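You operate a simulated robot arm through the tools that you are given. There is no shell and no other tool.

The job below is to be done with a simulated robot arm. You get a single attempt, and the scene is never put back.

Task
Paste the lapping plate's middle and lap the white valve head on it.
Fine: till the grit is gone, purple pad back, valve head on the purple mat. A coat counts when it lies all over at full strength: go over it till it gets no stronger. What is to be rubbed or washed off counts as gone when no trace of it is left.

Only the result counts: the job must be done as asked and must still hold three seconds after the hand-in. Knocking over, shifting, dropping, spilling or breaking anything else fails it.

Robot
A 6-joint arm with a two-finger parallel gripper, fixed in place. Base frame: the origin is at the foot of the arm, x ahead of it, y to its left, z up; the work surface is at about z = 0.9. Units: m, rad, N and s.
With the tool pointing down near the work surface it reaches from about 0.26 to 0.8 m from the base axis. Its first joint turns from -2.897 to 2.897 rad. Payload 3.43 kg.
Tool frame: the origin (TCP) lies between the finger pads and is the grasp point; the fingertips stand 0.034 m ahead of it; z points along the fingers, y is the line along which they close. The gripper opens to 0.128 m. The fingers are 0.024 m wide and 0.012 m thick; the gripper's body (0.048 by 0.13 m) begins 0.096 m behind the TCP.
Orientation is that of the tool frame in the base frame, as a unit quaternion [x, y, z, w]. With the fingers straight down and closing along the base's y, the tool's x points along the base's -x, its y along +y and its z along -z.

Tools
- The arm moves only by the tool jog_arm. Its argument "increments" is a list of rows, each an object of numbers (a shift or turn left out is 0, a gripper value left out holds the last): "dx", "dy", "dz": the shift along the tool's x, y, z in m; "wx", "wy", "wz": the turn, a rotation vector about the tool's x, y, z in rad; "gripper": the closure, from 0 (fully open) to 1 (shut). In form: [{"dx": .., "dy": .., "dz": .., "wx": .., "wy": .., "wz": .., "gripper": ..}, ...]. A call has 1 to 20 rows; each row is the pose to reach, as a shift and turn from the pose commanded when the call began, along the tool's axes at that moment. Rows are played at 5 a second. More than 0.05 m and 0.15 rad between two rows, or a gripper value outside its range, and nothing of the call is played. Where a pose cannot be reached the arm comes as near as it can. A force on the tool above 40 N (or 10 N above the force at the start of the call, whichever is more), or a blocked arm, ends the call early, and 0.2 s more pass. The fingers move at their own pace (about 0.045 m/s each) and stop on an object; they squeeze with about 23 N. The grip force told is the motor's: it shows also when the fingers shut on nothing. Time passes only in rows, and 0.2 s behind the last, so rows that repeat a pose let the fingers close. It gives the time, the measured TCP pose, the force on the tool (base axes), the opening and the grip force at its end, in the units of the frame above (readings bear some noise), with the torque about the TCP (base axes, N m) and any sound that the robot's microphone picked up.
- Cameras (640 x 400 px; columns grow to the right, rows downward): "scene" is fixed at [0.4001, 0.6516, 1.5364]; the picture's right is [-0.99, -0.14, 0.00], its down [-0.09, 0.66, -0.74] and it looks along [0.10, -0.74, -0.67] (base axes); focal length 342 px, centre (320, 200). "wrist" rides on the gripper at [0.076, -0.011, -0.16] in the tool frame; the picture's right is [0.15, 0.99, 0.00], its down [-0.88, 0.13, -0.46] and it looks along [-0.45, 0.07, 0.89] (tool axes); focal length 234 px, centre (320, 200). There is no depth. A picture from a camera that has moved, and an enlarged one, comes with that camera's place and axes in the base frame and with its lens. The place of the scene camera against the robot may be out by one fixed shift of up to 0.018 m in any direction.
- camera(camera): a new picture of that camera. It takes no simulated time.
- close_up(camera, box): a new picture of the part [left, top, right, bottom] of that camera's present view, enlarged. It takes no simulated time.
- job_done(): hands the job in; it is judged then, once.

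Nothing tells you positions but the pictures and the camera data. Unless the task says otherwise, let go and move clear before handing in.

The tools are called after ">>>" as a command line: name --argument value ..., lists and objects as JSON in quotes. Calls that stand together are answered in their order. jog_arm: Moves the arm, as the interface text tells. Its arguments: {"type":"object","properties":{"increments":{"type":"array"}},"required":["increments"]} The other tools are called the same way: camera (camera) takes a picture; close_up (camera, box) takes an enlarged picture of a part of a camera's view; job_done () hands the job in.

At the start:

```text
time_s: 0.0
tool_pos: [0.3235, 0.1956, 1.276]
tool_rot: [0.001, 1.0, 0.0, 0.0]
wrist_force: [0.4, -0.7, 0.8]
moment: [0.02, 0.0, -0.04]
finger_gap: 0.1279
grip_force: 0.0
```

scene: 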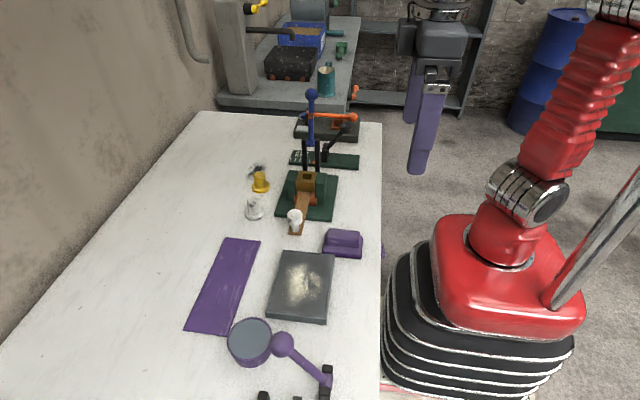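
wrist: 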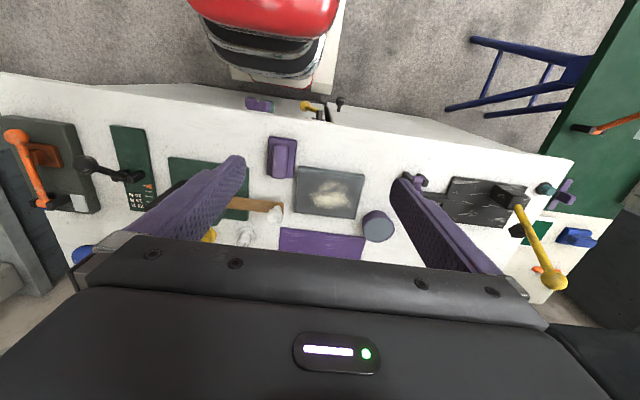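

I see a bench with a grey lapping plate (with a pale patch in the middle), a purple pad, a purple mat, a purple-grey pot, and a lever press-like fixture with valve heads. I'll take closer looks first.

>>> close_up --camera "scene" --box '[220, 80, 400, 240]'

>>> close_up --camera "scene" --box '[180, 220, 400, 400]'

>>> close_up --camera "wrist" --box '[220, 120, 440, 270]'

>>> close_up --camera "wrist" --box '[60, 110, 300, 260]'

```text
2.50 times, centred on (310, 160) of scene
camera zoom: at [0.4001, 0.6516, 1.5364], right [-0.99, -0.14, 0.0], down [-0.09, 0.66, -0.74], along [0.1, -0.74, -0.67], focal length 856 px, centre (345, 300)
```

zoom: 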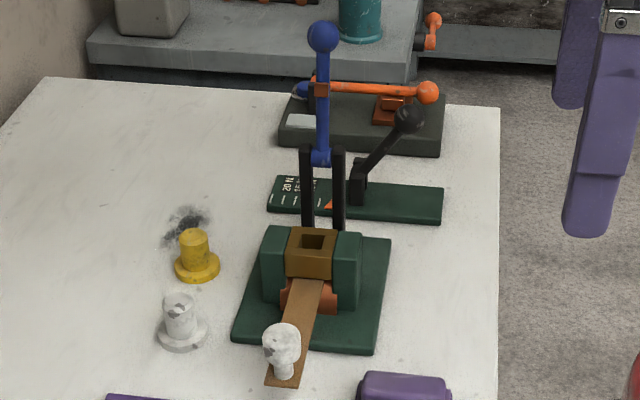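

```text
2.22 times, centred on (290, 310) of scene
camera zoom: at [0.4001, 0.6516, 1.5364], right [-0.99, -0.14, 0.0], down [-0.09, 0.66, -0.74], along [0.1, -0.74, -0.67], focal length 760 px, centre (387, -44)
```

zoom: 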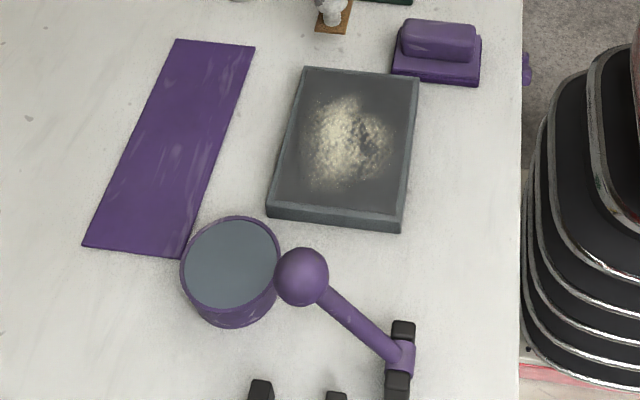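

```text
2.67 times, centred on (330, 195) of wrist
camera zoom: at [0.2472, 0.1846, 1.4365], right [-0.15, 0.99, 0.0], down [0.88, 0.13, 0.46], along [0.45, 0.07, -0.89], focal length 624 px, centre (293, 213)
```

zoom: 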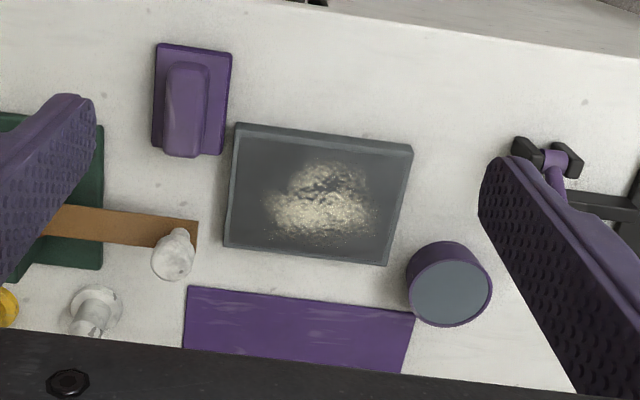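

```text
2.67 times, centred on (180, 185) of wrist
camera zoom: at [0.2472, 0.1846, 1.4365], right [-0.15, 0.99, 0.0], down [0.88, 0.13, 0.46], along [0.45, 0.07, -0.89], focal length 624 px, centre (693, 240)
```

zoom: 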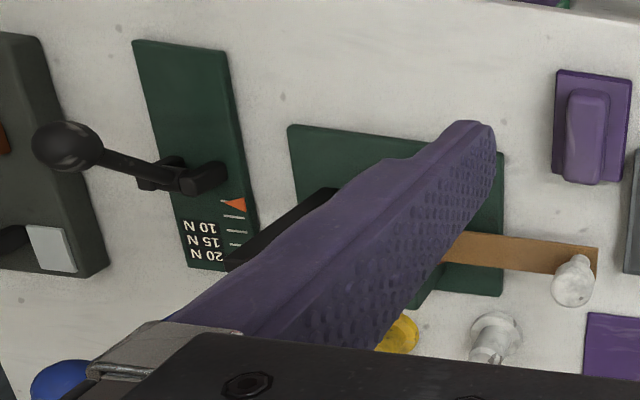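

The lapping plate appears to be near (0.48, 0.24), the purple pad near (0.41, 0.12), the pot near (0.56, 0.38), the mat near (0.66, 0.255), and a white flanged valve head near (0.65, 0.04). I'll move the wrist camera for better views before touching anything.

>>> jog_arm --increments '[{"dx": -0.04, "dy": -0.02, "dz": 0.02}, {"dx": -0.08, "dy": -0.04, "dz": 0.04}, {"dx": -0.12, "dy": -0.06, "dz": 0.06}, {"dx": -0.16, "dy": -0.08, "dz": 0.08}, {"dx": -0.19, "dy": -0.09, "dz": 0.1}]'

>>> camera --camera "wrist"

>>> camera --camera "scene"

```text
time_s: 1.2
tool_pos: [0.5136, 0.1052, 1.1777]
tool_rot: [0.0, 1.0, 0.0, 0.0]
wrist_force: [0.0, -0.6, 0.4]
moment: [0.01, -0.06, 0.0]
finger_gap: 0.1279
grip_force: 0.0
```

```text
taken
camera wrist: at [0.4364, 0.0938, 1.3386], right [-0.15, 0.99, 0.0], down [0.88, 0.13, 0.46], along [0.45, 0.07, -0.89], focal length 234 px, centre (320, 200)
```

wrist: 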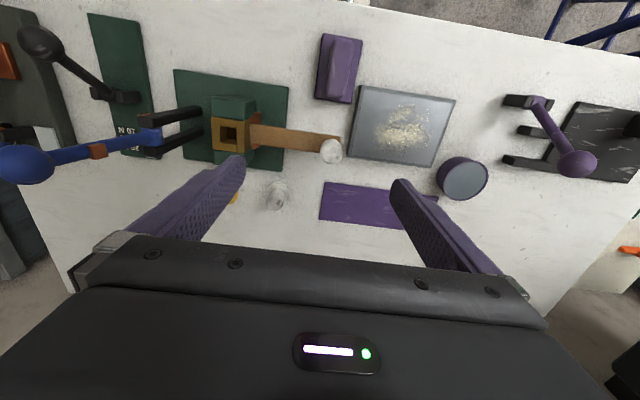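

```text
taken
```

scene: 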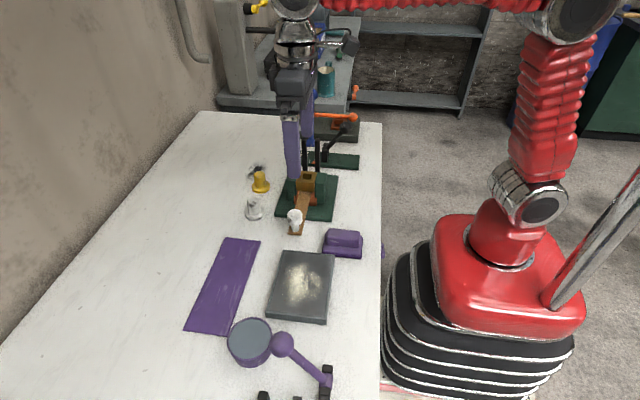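

The view shows the press on the left, the white valve head near (280,195), the pad, plate, pot and mat. I'll zoom in on these.

>>> close_up --camera "wrist" --box '[240, 120, 360, 220]'

>>> close_up --camera "wrist" --box '[340, 80, 500, 210]'

>>> close_up --camera "wrist" --box '[160, 20, 360, 180]'

>>> close_up --camera "scene" --box '[230, 150, 330, 250]'

>>> close_up --camera "wrist" --box '[480, 60, 640, 200]'

```text
4.00 times, centred on (300, 170) of wrist
camera zoom: at [0.4364, 0.0938, 1.3386], right [-0.15, 0.99, 0.0], down [0.88, 0.13, 0.46], along [0.45, 0.07, -0.89], focal length 937 px, centre (400, 320)
```

zoom: 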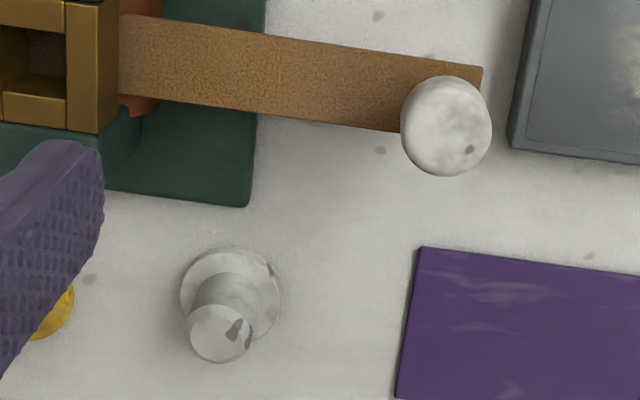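

```text
3.08 times, centred on (420, 145) of wrist
camera zoom: at [0.4364, 0.0938, 1.3386], right [-0.15, 0.99, 0.0], down [0.88, 0.13, 0.46], along [0.45, 0.07, -0.89], focal length 720 px, centre (12, 369)
```

zoom: 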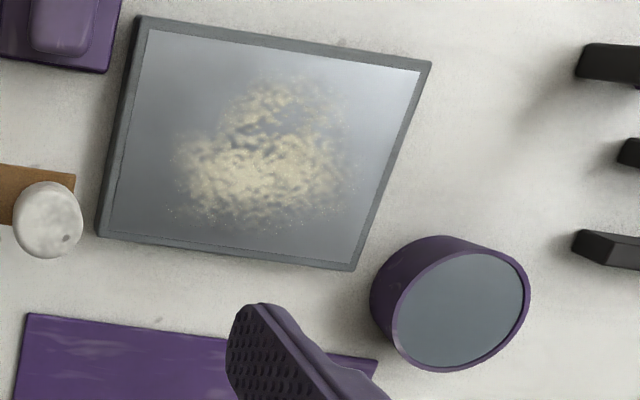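

```text
2.50 times, centred on (260, 100) of wrist
camera zoom: at [0.4364, 0.0938, 1.3386], right [-0.15, 0.99, 0.0], down [0.88, 0.13, 0.46], along [0.45, 0.07, -0.89], focal length 585 px, centre (470, 450)
```

zoom: 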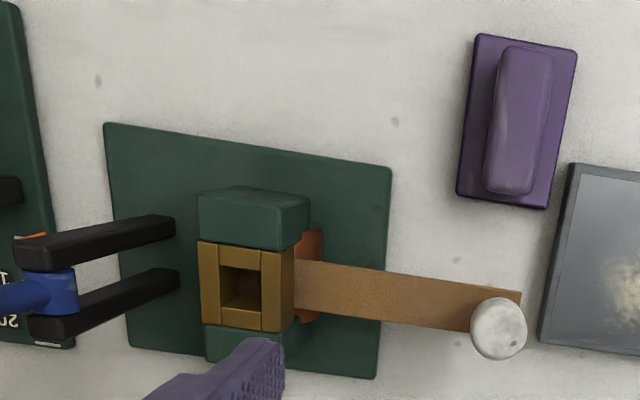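

```text
4.00 times, centred on (280, 200) of scene
camera zoom: at [0.4001, 0.6516, 1.5364], right [-0.99, -0.14, 0.0], down [-0.09, 0.66, -0.74], along [0.1, -0.74, -0.67], focal length 1369 px, centre (480, 200)
```

zoom: 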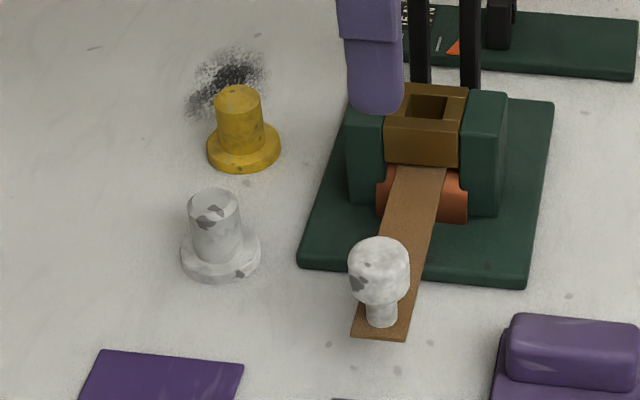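

```text
2.86 times, centred on (560, 130) of wrist
camera zoom: at [0.4364, 0.0938, 1.3386], right [-0.15, 0.99, 0.0], down [0.88, 0.13, 0.46], along [0.45, 0.07, -0.89], focal length 669 px, centre (-366, 400)
```

zoom: 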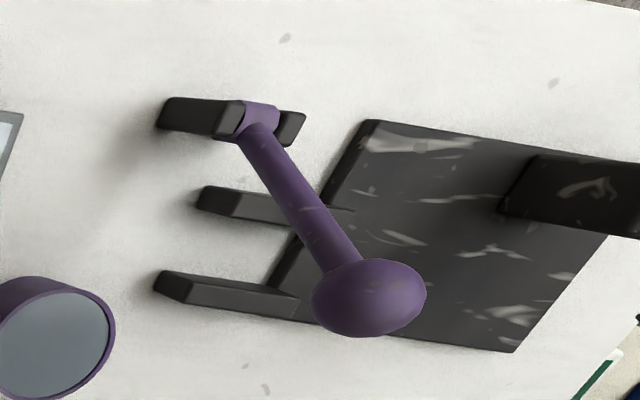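

The flanged white piece near (0.65, 0.04) looks like the valve head (with a yellow twin behind it). I'll look more closely at the pot, the plate and the pad from a lower position on the left side.

>>> jog_arm --increments '[{"dx": 0.02, "dy": 0.045, "dz": 0.0}, {"dx": 0.04, "dy": 0.09, "dz": 0.01}, {"dx": 0.06, "dy": 0.13, "dz": 0.02}, {"dx": 0.07, "dy": 0.17, "dz": 0.03}, {"dx": 0.08, "dy": 0.21, "dz": 0.03}, {"dx": 0.08, "dy": 0.24, "dz": 0.03}]'

>>> camera --camera "wrist"

>>> close_up --camera "wrist" --box '[280, 80, 400, 180]'

>>> close_up --camera "wrist" --box '[130, 60, 290, 190]'

>>> close_up --camera "scene" --box '[210, 300, 310, 380]'

>>> close_up --camera "scene" --box '[220, 150, 380, 250]'

```text
refused: row 2 steps farther than a row can; nothing moved
```

```text
taken
camera wrist: at [0.4364, 0.0938, 1.3386], right [-0.15, 0.99, 0.0], down [0.88, 0.13, 0.46], along [0.45, 0.07, -0.89], focal length 234 px, centre (320, 200)
```

wrist: 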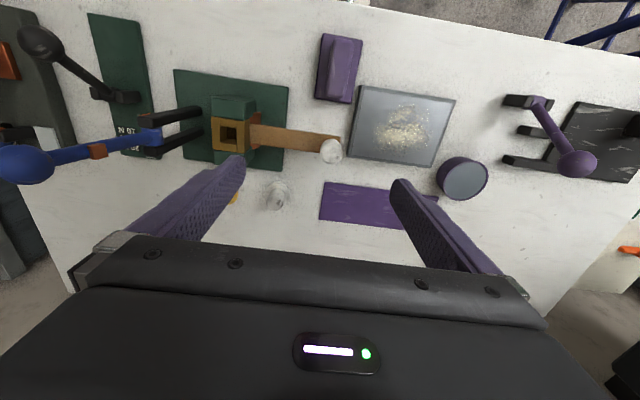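

```text
4.00 times, centred on (340, 130) of wrist
camera zoom: at [0.4364, 0.0938, 1.3386], right [-0.15, 0.99, 0.0], down [0.88, 0.13, 0.46], along [0.45, 0.07, -0.89], focal length 937 px, centre (240, 480)
```

zoom: 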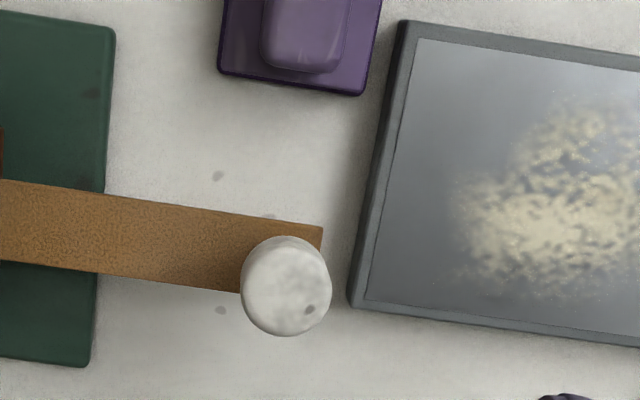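

```text
3.08 times, centred on (210, 125) of wrist
camera zoom: at [0.4364, 0.0938, 1.3386], right [-0.15, 0.99, 0.0], down [0.88, 0.13, 0.46], along [0.45, 0.07, -0.89], focal length 720 px, centre (658, 431)
```

zoom: 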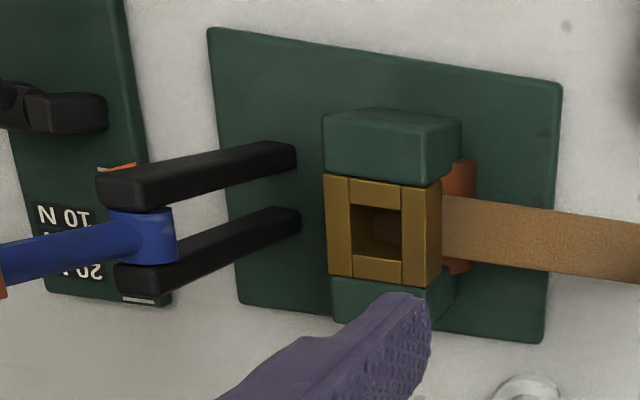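

```text
5.00 times, centred on (260, 340) of scene
camera zoom: at [0.4001, 0.6516, 1.5364], right [-0.99, -0.14, 0.0], down [-0.09, 0.66, -0.74], along [0.1, -0.74, -0.67], focal length 1711 px, centre (620, -500)
```

zoom: 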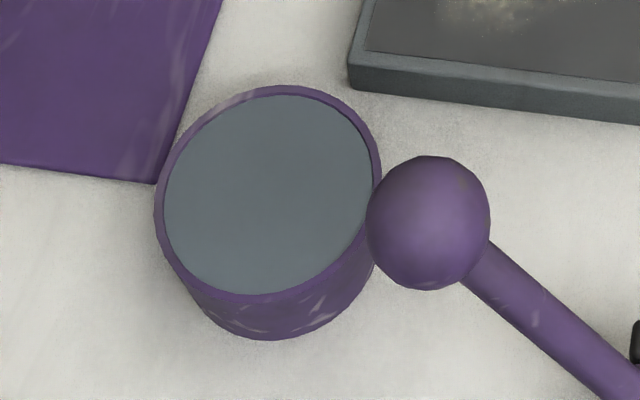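

```text
4.00 times, centred on (300, 200) of scene
camera zoom: at [0.4001, 0.6516, 1.5364], right [-0.99, -0.14, 0.0], down [-0.09, 0.66, -0.74], along [0.1, -0.74, -0.67], focal length 1369 px, centre (400, 200)
```

zoom: 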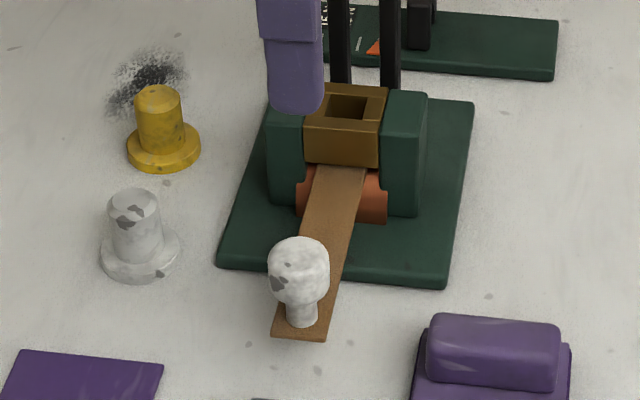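

The call was refused because one step was too long; I'll replay it with shorter steps to look at the pot, plate and pad.

>>> jog_arm --increments '[{"dx": 0.015, "dy": 0.04, "dz": 0.0}, {"dx": 0.03, "dy": 0.08, "dz": 0.01}, {"dx": 0.045, "dy": 0.12, "dz": 0.02}, {"dx": 0.06, "dy": 0.16, "dz": 0.03}, {"dx": 0.075, "dy": 0.2, "dz": 0.03}, {"dx": 0.08, "dy": 0.24, "dz": 0.03}, {"dx": 0.08, "dy": 0.25, "dz": 0.03}]'

>>> camera --camera "wrist"

>>> close_up --camera "wrist" --box '[250, 120, 390, 220]'

>>> close_up --camera "wrist" --box '[100, 50, 280, 190]'

>>> close_up --camera "scene" --box '[230, 150, 390, 260]'

```text
time_s: 2.8
tool_pos: [0.4326, 0.3553, 1.1473]
tool_rot: [0.001, 1.0, 0.0, -0.001]
wrist_force: [0.0, -0.3, -0.2]
moment: [0.01, 0.03, -0.01]
finger_gap: 0.128
grip_force: 0.1
```

```text
taken
camera wrist: at [0.3575, 0.3445, 1.3079], right [-0.15, 0.99, 0.0], down [0.88, 0.13, 0.46], along [0.45, 0.07, -0.89], focal length 234 px, centre (320, 200)
```

wrist: 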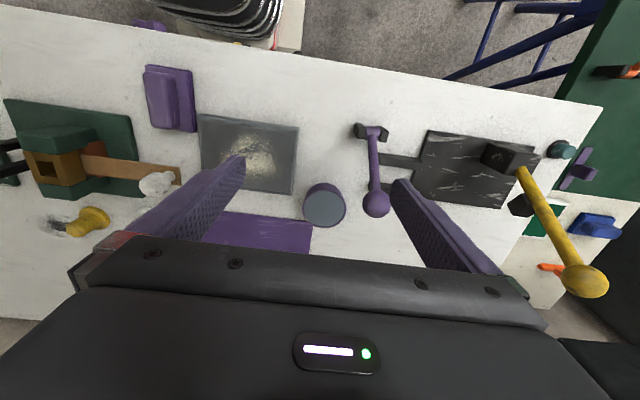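

```text
4.00 times, centred on (320, 170) of wrist
camera zoom: at [0.3575, 0.3445, 1.3079], right [-0.15, 0.99, 0.0], down [0.88, 0.13, 0.46], along [0.45, 0.07, -0.89], focal length 937 px, centre (320, 320)
```

zoom: 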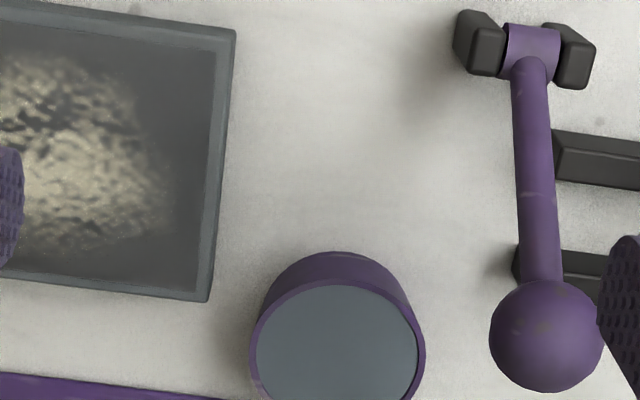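

```text
2.86 times, centred on (190, 120) of wrist
camera zoom: at [0.3575, 0.3445, 1.3079], right [-0.15, 0.99, 0.0], down [0.88, 0.13, 0.46], along [0.45, 0.07, -0.89], focal length 669 px, centre (691, 429)
```

zoom: 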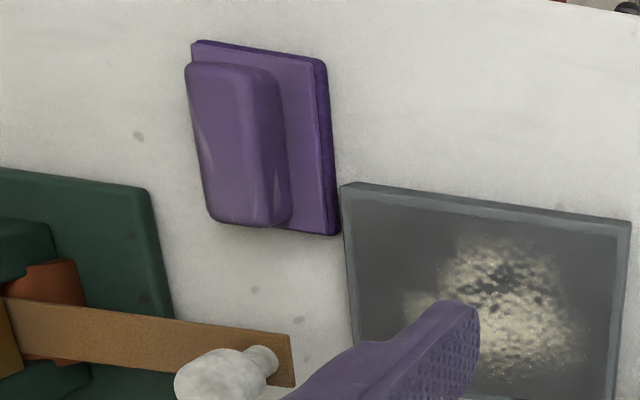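

```text
3.64 times, centred on (310, 205) of scene
camera zoom: at [0.4001, 0.6516, 1.5364], right [-0.99, -0.14, 0.0], down [-0.09, 0.66, -0.74], along [0.1, -0.74, -0.67], focal length 1244 px, centre (356, 182)
```

zoom: 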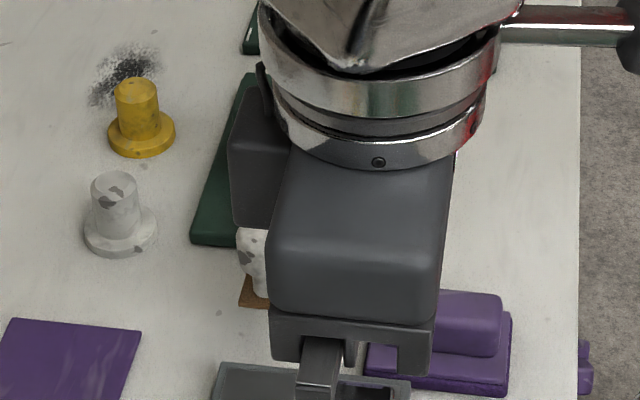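

The pad's grip runs along x at roughly (0.418, 0.124), with its top near z≈0.945. The paste pot is at about (0.56, 0.383), and I'll go above the pad first and check alignment.

>>> jog_arm --increments '[{"dx": 0.003, "dy": -0.045, "dz": 0.0}, {"dx": 0.006, "dy": -0.09, "dz": 0.0}, {"dx": 0.009, "dy": -0.135, "dz": 0.005}, {"dx": 0.012, "dy": -0.18, "dz": 0.01}, {"dx": 0.0146, "dy": -0.22, "dz": 0.03}, {"dx": 0.0146, "dy": -0.2318, "dz": 0.07}, {"dx": 0.0146, "dy": -0.2318, "dz": 0.1}, {"dx": 0.0146, "dy": -0.2318, "dz": 0.127}, {"dx": 0.0146, "dy": -0.2318, "dz": 0.127}]'

>>> camera --camera "wrist"

>>> close_up --camera "scene" --box '[280, 180, 400, 280]'

```text
time_s: 4.8
tool_pos: [0.4196, 0.1248, 1.0192]
tool_rot: [0.0, 1.0, 0.0, 0.0]
wrist_force: [0.3, -0.7, 0.6]
moment: [-0.02, -0.01, -0.03]
finger_gap: 0.1279
grip_force: 0.1
```

```text
taken
camera wrist: at [0.3427, 0.1131, 1.1802], right [-0.15, 0.99, 0.0], down [0.88, 0.13, 0.46], along [0.45, 0.07, -0.89], focal length 234 px, centre (320, 200)
```

wrist: 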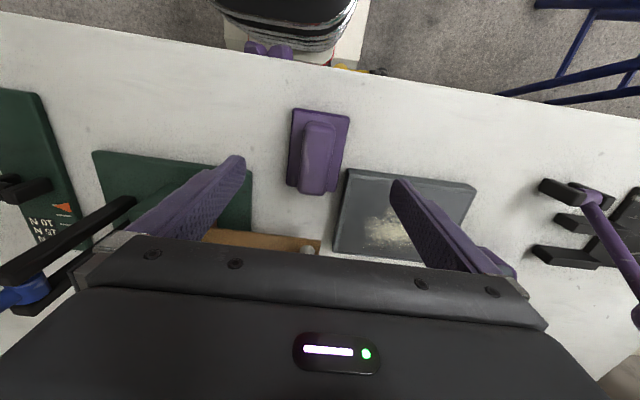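

```text
4.00 times, centred on (340, 230) of scene
camera zoom: at [0.4001, 0.6516, 1.5364], right [-0.99, -0.14, 0.0], down [-0.09, 0.66, -0.74], along [0.1, -0.74, -0.67], focal length 1369 px, centre (240, 80)
```

zoom: 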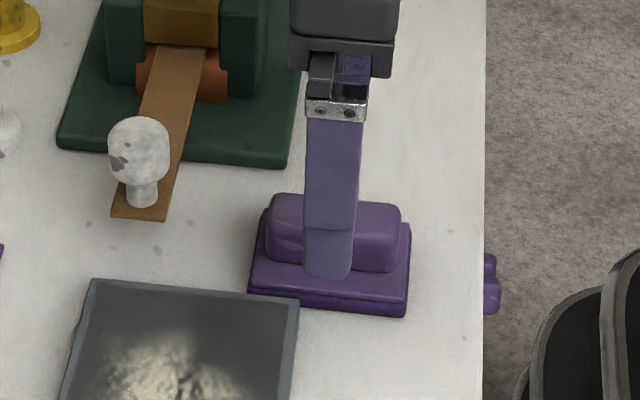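

>>> close_up --camera "wrist" --box '[270, 90, 370, 210]'

>>> close_up --camera "wrist" --box '[300, 150, 500, 280]'

```text
3.33 times, centred on (320, 150) of wrist
camera zoom: at [0.3427, 0.1131, 1.1802], right [-0.15, 0.99, 0.0], down [0.88, 0.13, 0.46], along [0.45, 0.07, -0.89], focal length 781 px, centre (320, 367)
```

zoom: 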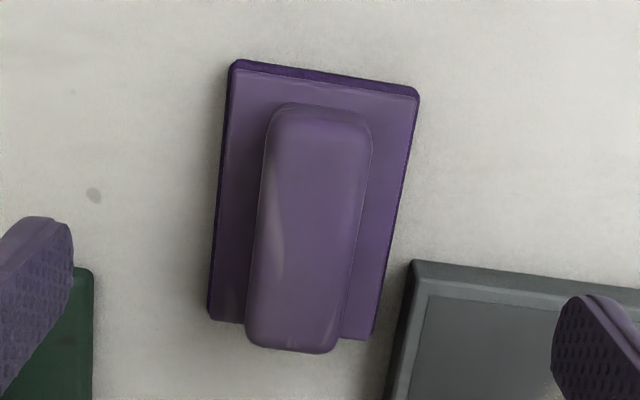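

```text
3.08 times, centred on (400, 215) of wrist
camera zoom: at [0.3427, 0.1131, 1.1802], right [-0.15, 0.99, 0.0], down [0.88, 0.13, 0.46], along [0.45, 0.07, -0.89], focal length 720 px, centre (74, 154)
```

zoom: 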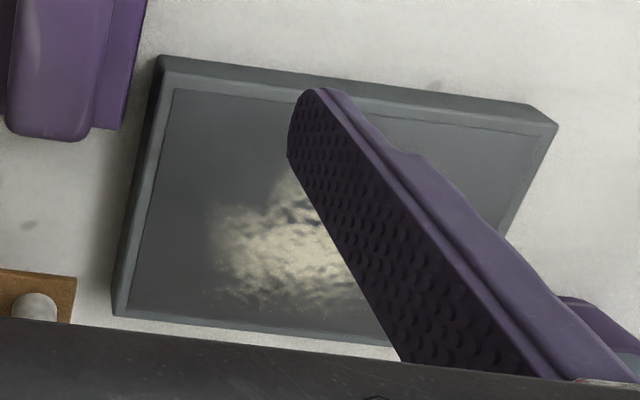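

The pad base spans roughly x 0.374–0.461, y 0.090–0.150, and the grip centre is about (0.414, 0.121). I'll partly close the gripper, descend over the grip, and look.

>>> jog_arm --increments '[{"dx": 0.0055, "dy": -0.0025, "dz": 0.0, "gripper": 0.56}, {"dx": 0.0055, "dy": -0.0025, "dz": 0.0, "gripper": 0.56}, {"dx": 0.0055, "dy": -0.0025, "dz": 0.0, "gripper": 0.56}, {"dx": 0.0055, "dy": -0.0025, "dz": 0.0, "gripper": 0.56}, {"dx": 0.0055, "dy": -0.0025, "dz": 0.02, "gripper": 0.56}, {"dx": 0.0055, "dy": -0.0025, "dz": 0.04, "gripper": 0.56}, {"dx": 0.0055, "dy": -0.0025, "dz": 0.052, "gripper": 0.56}, {"dx": 0.0055, "dy": -0.0025, "dz": 0.052, "gripper": 0.56}]'

>>> camera --camera "wrist"

>>> close_up --camera "scene" --box '[280, 180, 400, 280]'

```text
time_s: 6.6
tool_pos: [0.4133, 0.1218, 0.9654]
tool_rot: [0.0, 1.0, 0.001, 0.0]
wrist_force: [-0.4, -0.4, -0.4]
moment: [0.0, -0.03, 0.02]
finger_gap: 0.0561
grip_force: 0.0
```

```text
taken
camera wrist: at [0.3375, 0.1102, 1.1275], right [-0.15, 0.99, 0.0], down [0.88, 0.13, 0.46], along [0.45, 0.07, -0.89], focal length 234 px, centre (320, 200)
```

wrist: 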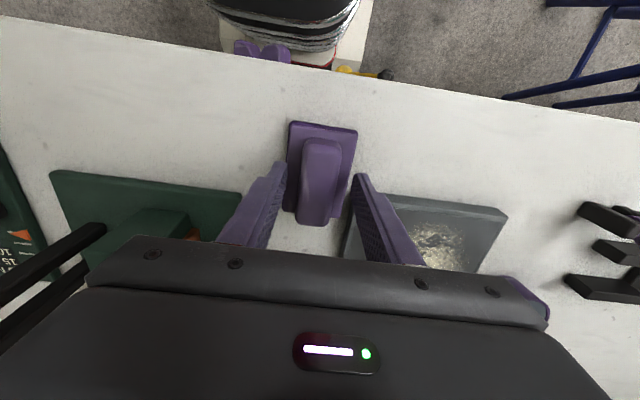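

```text
4.00 times, centred on (340, 230) of scene
camera zoom: at [0.4001, 0.6516, 1.5364], right [-0.99, -0.14, 0.0], down [-0.09, 0.66, -0.74], along [0.1, -0.74, -0.67], focal length 1369 px, centre (240, 80)
```

zoom: 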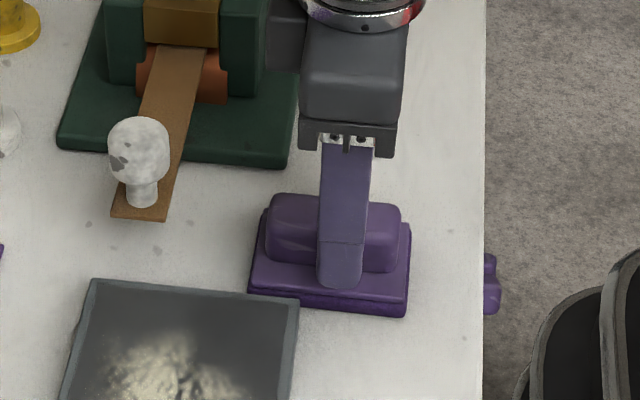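

The fingers straddle the grip; I'll lower a little further in small steps and watch the force.

>>> jog_arm --increments '[{"dz": 0.003}, {"dz": 0.006}, {"dz": 0.008}, {"dz": 0.008}]'

>>> close_up --camera "scene" --box '[310, 210, 380, 270]'

```text
time_s: 7.6
tool_pos: [0.4148, 0.1221, 0.9595]
tool_rot: [0.0, 1.0, 0.0, 0.0]
wrist_force: [-0.7, 0.5, -0.5]
moment: [-0.03, 0.0, 0.0]
finger_gap: 0.0565
grip_force: 0.0
```

```text
6.67 times, centred on (345, 240) of scene
camera zoom: at [0.4001, 0.6516, 1.5364], right [-0.99, -0.14, 0.0], down [-0.09, 0.66, -0.74], along [0.1, -0.74, -0.67], focal length 2282 px, centre (153, -67)
```

zoom: 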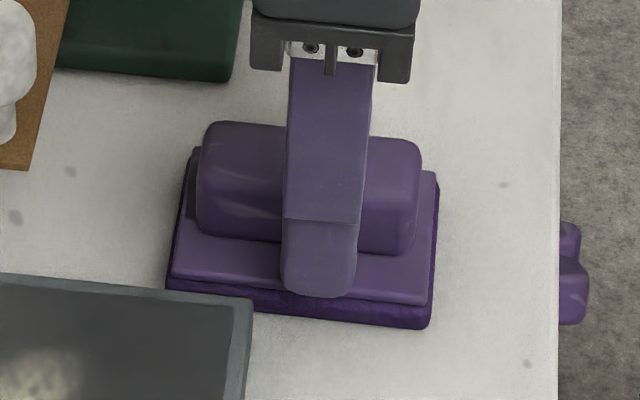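

>>> jog_arm --increments '[{"dz": 0.002}, {"dz": 0.004}, {"dz": 0.004}]'

```text
time_s: 8.4
tool_pos: [0.4144, 0.1218, 0.9543]
tool_rot: [0.001, 1.0, 0.0, -0.001]
wrist_force: [0.1, -0.2, -0.3]
moment: [-0.02, -0.02, 0.03]
finger_gap: 0.0563
grip_force: 0.1
```

No contact yet at z≈0.955; I'll close on the grip here.

>>> jog_arm --increments '[{"gripper": 0.75}, {"gripper": 1.0}, {"gripper": 1.0}, {"gripper": 1.0}, {"gripper": 1.0}]'

>>> close_up --camera "scene" --box '[310, 210, 380, 270]'

>>> close_up --camera "wrist" --box '[250, 100, 390, 240]'

```text
time_s: 9.6
tool_pos: [0.4139, 0.1213, 0.9539]
tool_rot: [0.002, 1.0, -0.001, 0.0]
wrist_force: [0.1, 0.8, -0.9]
moment: [0.02, 0.02, 0.0]
finger_gap: 0.0314
grip_force: 23.0
```

```text
6.67 times, centred on (345, 240) of scene
camera zoom: at [0.4001, 0.6516, 1.5364], right [-0.99, -0.14, 0.0], down [-0.09, 0.66, -0.74], along [0.1, -0.74, -0.67], focal length 2282 px, centre (153, -67)
```

zoom: 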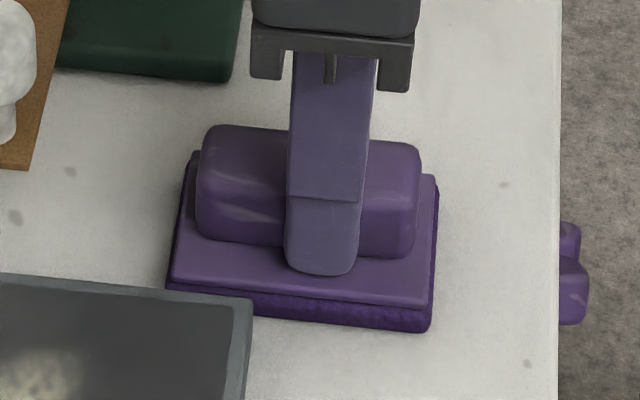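

```text
2.86 times, centred on (320, 170) of wrist
camera zoom: at [0.337, 0.1102, 1.1158], right [-0.15, 0.99, 0.0], down [0.88, 0.13, 0.46], along [0.45, 0.07, -0.89], focal length 669 px, centre (320, 286)
```

zoom: 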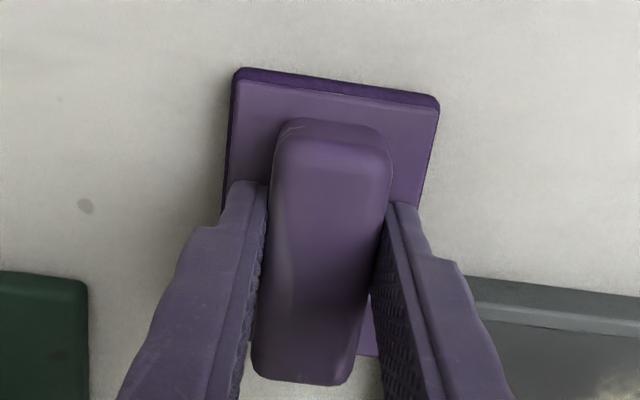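

The pad is gripped (gap 0.031). Now I lift it and carry it over the plate to above the pot at about (0.555, 0.384).

>>> jog_arm --increments '[{"dz": -0.02}, {"dz": -0.05}, {"dz": -0.095}, {"dz": -0.1}, {"dx": -0.02, "dy": 0.04, "dz": -0.1}, {"dx": -0.04, "dy": 0.08, "dz": -0.1}, {"dx": -0.06, "dy": 0.12, "dz": -0.1}, {"dx": -0.08, "dy": 0.16, "dz": -0.1}, {"dx": -0.1, "dy": 0.2, "dz": -0.1}, {"dx": -0.12, "dy": 0.235, "dz": -0.1}, {"dx": -0.141, "dy": 0.2627, "dz": -0.1}, {"dx": -0.141, "dy": 0.2627, "dz": -0.1}]'

>>> camera --camera "wrist"

>>> camera --camera "scene"

```text
time_s: 12.2
tool_pos: [0.5549, 0.3848, 1.0547]
tool_rot: [0.002, 1.0, 0.0, 0.001]
wrist_force: [-0.5, 0.4, -0.7]
moment: [0.01, -0.04, 0.01]
finger_gap: 0.0002
grip_force: 22.7
```

```text
taken
camera wrist: at [0.4793, 0.3734, 1.216], right [-0.15, 0.99, 0.0], down [0.88, 0.13, 0.46], along [0.45, 0.07, -0.89], focal length 234 px, centre (320, 200)
```

wrist: 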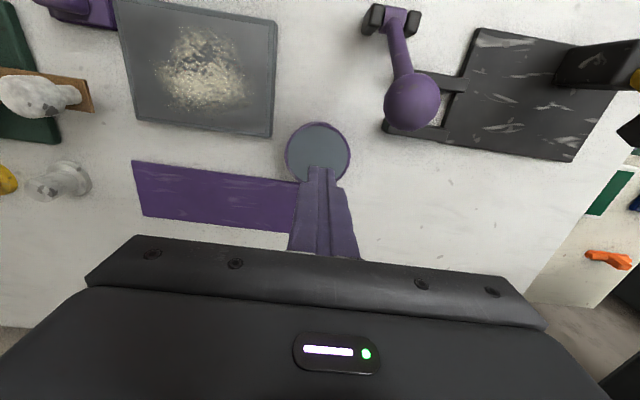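

```text
taken
```

scene: 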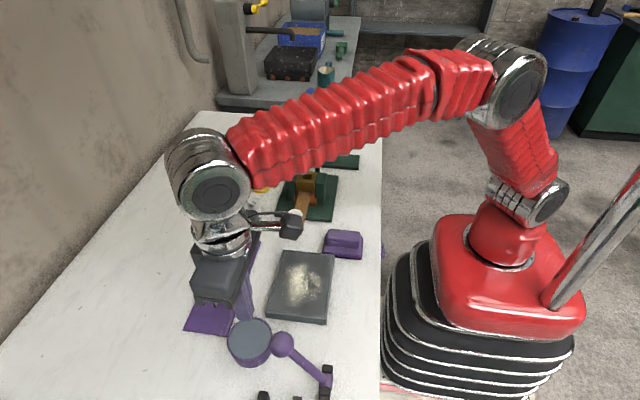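

The pad slipped out of the fingers on the lift (gap now 0) and seems still to sit in its place. I'll go back and check it, then grip deeper.

>>> jog_arm --increments '[{"dx": 0.02, "dy": -0.03, "dz": 0.0}, {"dx": 0.04, "dy": -0.07, "dz": 0.0}, {"dx": 0.06, "dy": -0.11, "dz": 0.0}, {"dx": 0.08, "dy": -0.15, "dz": 0.0}, {"dx": 0.1, "dy": -0.19, "dz": 0.0, "gripper": 0.56}, {"dx": 0.12, "dy": -0.23, "dz": 0.0, "gripper": 0.56}, {"dx": 0.141, "dy": -0.2627, "dz": 0.0, "gripper": 0.56}, {"dx": 0.141, "dy": -0.2627, "dz": 0.0, "gripper": 0.56}, {"dx": 0.141, "dy": -0.2627, "dz": 0.0, "gripper": 0.56}]'

>>> close_up --camera "wrist" --box '[270, 90, 370, 210]'

>>> close_up --camera "scene" --box '[310, 210, 380, 270]'

```text
time_s: 14.2
tool_pos: [0.4138, 0.1209, 1.0546]
tool_rot: [0.0, 1.0, 0.0, -0.001]
wrist_force: [0.0, 0.6, 0.4]
moment: [-0.01, 0.0, 0.02]
finger_gap: 0.0563
grip_force: 0.1
```

```text
3.33 times, centred on (320, 150) of wrist
camera zoom: at [0.3364, 0.1091, 1.2165], right [-0.15, 0.99, 0.0], down [0.88, 0.13, 0.46], along [0.45, 0.07, -0.89], focal length 781 px, centre (320, 367)
```

zoom: 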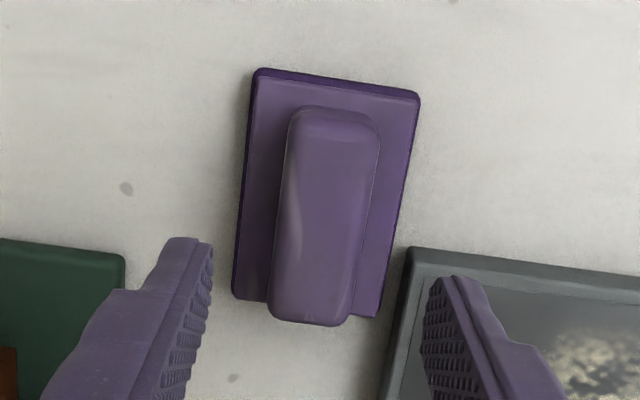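

```text
6.67 times, centred on (345, 240) of scene
camera zoom: at [0.4001, 0.6516, 1.5364], right [-0.99, -0.14, 0.0], down [-0.09, 0.66, -0.74], along [0.1, -0.74, -0.67], focal length 2282 px, centre (153, -67)
```

zoom: 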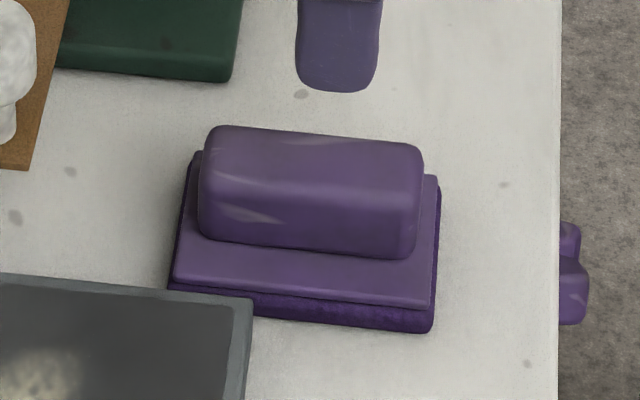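

The pad sits undisturbed. I'll descend deeper this time, checking for contact with the pad's base.

>>> jog_arm --increments '[{"dz": 0.04, "gripper": 0.56}, {"dz": 0.08, "gripper": 0.56}, {"dz": 0.1, "gripper": 0.56}, {"dz": 0.102, "gripper": 0.56}, {"dz": 0.104, "gripper": 0.56}, {"dz": 0.104, "gripper": 0.56}]'

>>> close_up --camera "scene" --box '[310, 210, 380, 270]'

```text
time_s: 15.6
tool_pos: [0.4149, 0.1221, 0.9504]
tool_rot: [0.0, 1.0, 0.0, -0.001]
wrist_force: [0.5, -0.3, 0.3]
moment: [-0.03, -0.01, -0.01]
finger_gap: 0.0561
grip_force: 0.1
```

```text
6.67 times, centred on (345, 240) of scene
camera zoom: at [0.4001, 0.6516, 1.5364], right [-0.99, -0.14, 0.0], down [-0.09, 0.66, -0.74], along [0.1, -0.74, -0.67], focal length 2282 px, centre (153, -67)
```

zoom: 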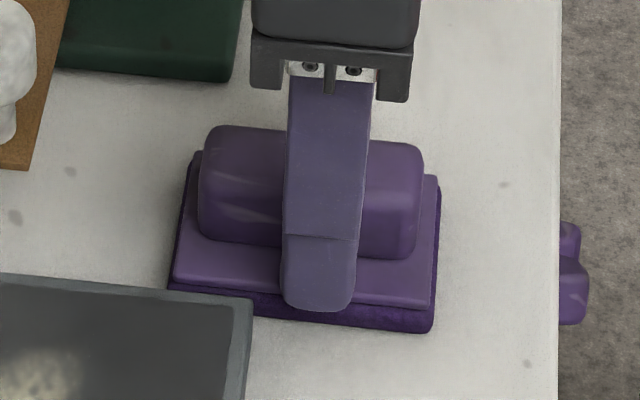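

>>> jog_arm --increments '[{"dz": 0.0, "gripper": 0.68}, {"dz": 0.0, "gripper": 0.68}, {"dz": 0.002, "gripper": 0.68}, {"dz": 0.003, "gripper": 0.68}, {"dz": 0.003, "gripper": 0.68}]'

```text
time_s: 16.8
tool_pos: [0.4134, 0.1223, 0.9475]
tool_rot: [0.001, 1.0, 0.001, -0.001]
wrist_force: [-0.9, 0.5, -0.9]
moment: [0.03, 0.03, -0.02]
finger_gap: 0.0409
grip_force: 0.0
```

>>> jog_arm --increments '[{"dz": 0.001}, {"dz": 0.002}, {"dz": 0.002}]'

>>> close_up --camera "scene" --box '[310, 210, 380, 270]'

```text
time_s: 17.6
tool_pos: [0.4142, 0.1221, 0.9453]
tool_rot: [0.001, 1.0, 0.0, 0.0]
wrist_force: [-0.4, 0.2, 0.9]
moment: [0.0, 0.02, 0.04]
finger_gap: 0.0411
grip_force: 0.0
```

```text
6.67 times, centred on (345, 240) of scene
camera zoom: at [0.4001, 0.6516, 1.5364], right [-0.99, -0.14, 0.0], down [-0.09, 0.66, -0.74], along [0.1, -0.74, -0.67], focal length 2282 px, centre (153, -67)
```

zoom: 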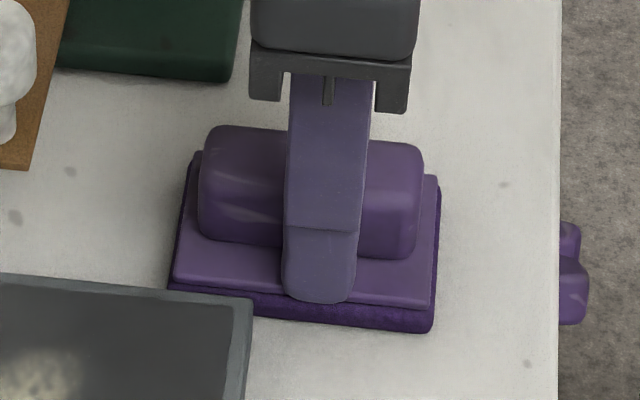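

>>> jog_arm --increments '[{"dz": 0.001}, {"dz": 0.002}, {"dz": 0.002}]'

```text
time_s: 18.4
tool_pos: [0.4147, 0.1226, 0.9472]
tool_rot: [0.0, 1.0, 0.001, 0.001]
wrist_force: [-1.6, -0.2, 3.3]
moment: [-0.04, 0.13, 0.01]
finger_gap: 0.0409
grip_force: 0.1
stopped in row 3: the force on the tool passed its limit at 42 N (the readings are from after the stop); the commanded pose is now the measured one
```

Contact with the pad's base occurred at TCP z≈0.946, so I'm as deep as possible. I close here and lift slowly in a small test.

>>> jog_arm --increments '[{"dz": -0.0005, "gripper": 0.8}, {"dz": -0.0005, "gripper": 1.0}, {"dz": -0.0005, "gripper": 1.0}, {"dz": -0.0005, "gripper": 1.0}, {"dz": -0.0005, "gripper": 1.0}]'

>>> close_up --camera "scene" --box '[310, 210, 380, 270]'

```text
time_s: 19.6
tool_pos: [0.4146, 0.1211, 0.9473]
tool_rot: [0.0, 1.0, 0.001, 0.001]
wrist_force: [0.0, -0.5, -0.3]
moment: [0.0, -0.02, 0.03]
finger_gap: 0.0314
grip_force: 23.2
```

```text
6.67 times, centred on (345, 240) of scene
camera zoom: at [0.4001, 0.6516, 1.5364], right [-0.99, -0.14, 0.0], down [-0.09, 0.66, -0.74], along [0.1, -0.74, -0.67], focal length 2282 px, centre (153, -67)
```

zoom: 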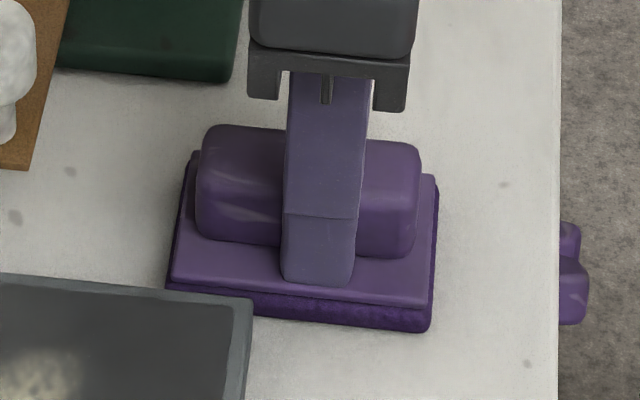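

>>> jog_arm --increments '[{"dz": -0.003}, {"dz": -0.006}, {"dz": -0.01}, {"dz": -0.015}, {"dz": -0.02}, {"dz": -0.02}]'

>>> close_up --camera "scene" --box '[310, 210, 380, 270]'

```text
time_s: 21.0
tool_pos: [0.4147, 0.1218, 0.9667]
tool_rot: [0.0, 1.0, 0.001, 0.002]
wrist_force: [-0.1, -0.4, -1.1]
moment: [0.0, 0.0, 0.0]
finger_gap: 0.0314
grip_force: 22.7
```

```text
6.67 times, centred on (345, 240) of scene
camera zoom: at [0.4001, 0.6516, 1.5364], right [-0.99, -0.14, 0.0], down [-0.09, 0.66, -0.74], along [0.1, -0.74, -0.67], focal length 2282 px, centre (153, -67)
```

zoom: 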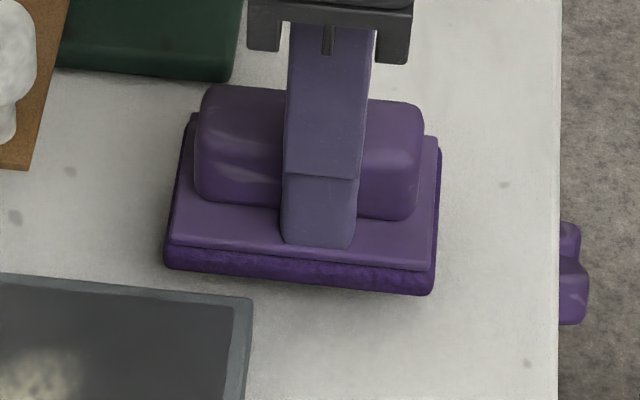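

The pad holds this time. I carry it gently up and over to the pot.

>>> jog_arm --increments '[{"dz": -0.02}, {"dz": -0.04}, {"dz": -0.06}, {"dz": -0.075}, {"dx": -0.01, "dy": 0.02, "dz": -0.08}, {"dx": -0.025, "dy": 0.05, "dz": -0.08}, {"dx": -0.04, "dy": 0.08, "dz": -0.08}, {"dx": -0.055, "dy": 0.11, "dz": -0.08}, {"dx": -0.07, "dy": 0.14, "dz": -0.08}, {"dx": -0.085, "dy": 0.17, "dz": -0.08}, {"dx": -0.1, "dy": 0.2, "dz": -0.08}, {"dx": -0.12, "dy": 0.23, "dz": -0.08}, {"dx": -0.135, "dy": 0.252, "dz": -0.08}, {"dx": -0.14, "dy": 0.2614, "dz": -0.08}, {"dx": -0.14, "dy": 0.2614, "dz": -0.08}]'

>>> camera --camera "wrist"

>>> camera --camera "scene"

```text
time_s: 24.2
tool_pos: [0.5542, 0.3827, 1.047]
tool_rot: [0.001, 1.0, 0.001, 0.001]
wrist_force: [0.1, -0.5, -0.1]
moment: [0.0, -0.01, 0.02]
finger_gap: 0.0311
grip_force: 22.9
```

```text
taken
camera wrist: at [0.477, 0.372, 1.2081], right [-0.15, 0.99, 0.0], down [0.88, 0.13, 0.46], along [0.45, 0.07, -0.89], focal length 234 px, centre (320, 200)
```

wrist: 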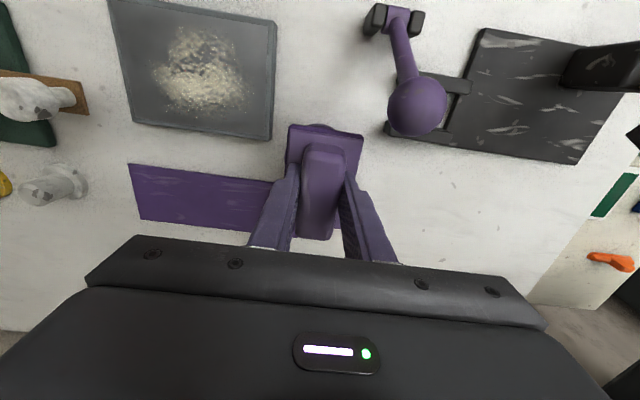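

```text
taken
```

scene: 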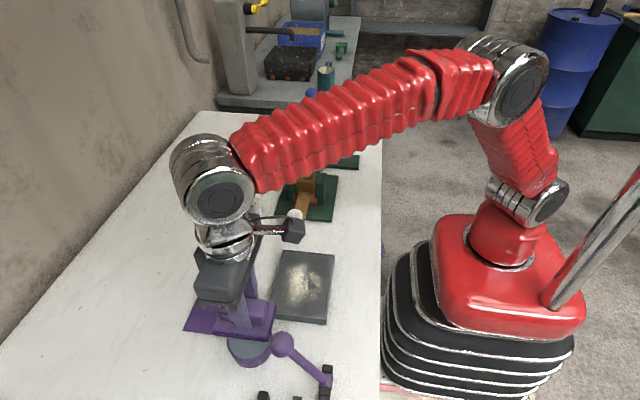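

The pad is centred above the pot. I lower it to just above the rim (TCP z≈1.0), then continue in fine steps.

>>> jog_arm --increments '[{"dz": 0.02}, {"dz": 0.035}, {"dz": 0.045}, {"dz": 0.048}, {"dz": 0.048}]'

>>> close_up --camera "scene" --box '[180, 290, 320, 390]'

```text
time_s: 25.4
tool_pos: [0.5545, 0.3818, 1.0002]
tool_rot: [0.001, 1.0, 0.0, 0.001]
wrist_force: [0.0, 0.4, -1.2]
moment: [0.01, -0.01, 0.0]
finger_gap: 0.0314
grip_force: 23.3
```

```text
4.00 times, centred on (250, 340) of scene
camera zoom: at [0.4001, 0.6516, 1.5364], right [-0.99, -0.14, 0.0], down [-0.09, 0.66, -0.74], along [0.1, -0.74, -0.67], focal length 1369 px, centre (600, -360)
```

zoom: 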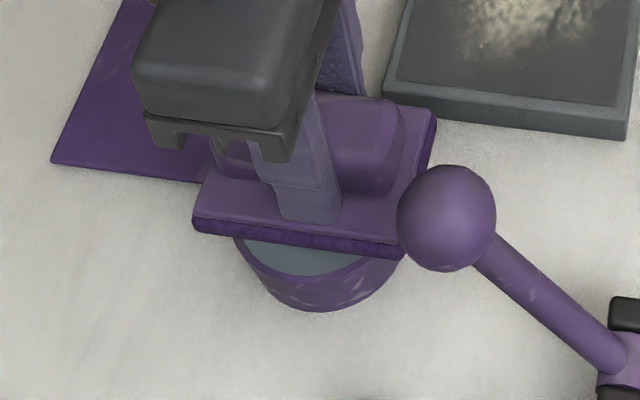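

>>> jog_arm --increments '[{"dz": 0.002}, {"dz": 0.004}, {"dz": 0.005}, {"dz": 0.005}]'

```text
time_s: 26.4
tool_pos: [0.5563, 0.3837, 0.9941]
tool_rot: [0.001, 1.0, 0.0, 0.0]
wrist_force: [0.3, -0.1, -1.0]
moment: [-0.04, 0.01, 0.01]
finger_gap: 0.0313
grip_force: 22.7
```

>>> jog_arm --increments '[{"dz": 0.001}, {"dz": 0.002}, {"dz": 0.003}, {"dz": 0.003}]'

>>> close_up --camera "scene" --box '[180, 290, 320, 390]'

```text
time_s: 27.4
tool_pos: [0.555, 0.3832, 0.9913]
tool_rot: [0.001, 1.0, 0.001, 0.0]
wrist_force: [0.9, 0.0, -0.5]
moment: [0.0, -0.02, 0.0]
finger_gap: 0.0312
grip_force: 23.1
```

```text
4.00 times, centred on (250, 340) of scene
camera zoom: at [0.4001, 0.6516, 1.5364], right [-0.99, -0.14, 0.0], down [-0.09, 0.66, -0.74], along [0.1, -0.74, -0.67], focal length 1369 px, centre (600, -360)
```

zoom: 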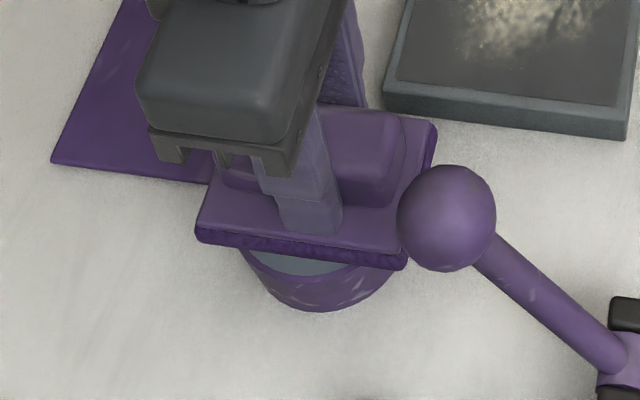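

>>> jog_arm --increments '[{"dz": 0.001}, {"dz": 0.002}, {"dz": 0.003}, {"dz": 0.003}]'

```text
time_s: 28.4
tool_pos: [0.5553, 0.383, 0.9882]
tool_rot: [0.001, 1.0, 0.001, 0.0]
wrist_force: [-0.1, -0.2, 0.3]
moment: [-0.01, 0.0, 0.0]
finger_gap: 0.0315
grip_force: 23.0
```

>>> jog_arm --increments '[{"dz": 0.001}, {"dz": 0.002}, {"dz": 0.003}, {"dz": 0.003}]'

>>> close_up --camera "scene" --box '[180, 290, 320, 390]'

```text
time_s: 29.4
tool_pos: [0.5547, 0.3836, 0.9861]
tool_rot: [0.0, 1.0, 0.002, 0.002]
wrist_force: [-2.2, -0.4, 12.5]
moment: [-0.11, 0.16, 0.0]
finger_gap: 0.0314
grip_force: 22.8
```

```text
4.00 times, centred on (250, 340) of scene
camera zoom: at [0.4001, 0.6516, 1.5364], right [-0.99, -0.14, 0.0], down [-0.09, 0.66, -0.74], along [0.1, -0.74, -0.67], focal length 1369 px, centre (600, -360)
```

zoom: 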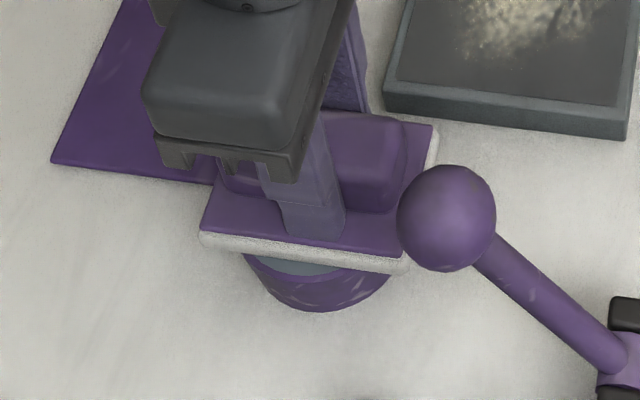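

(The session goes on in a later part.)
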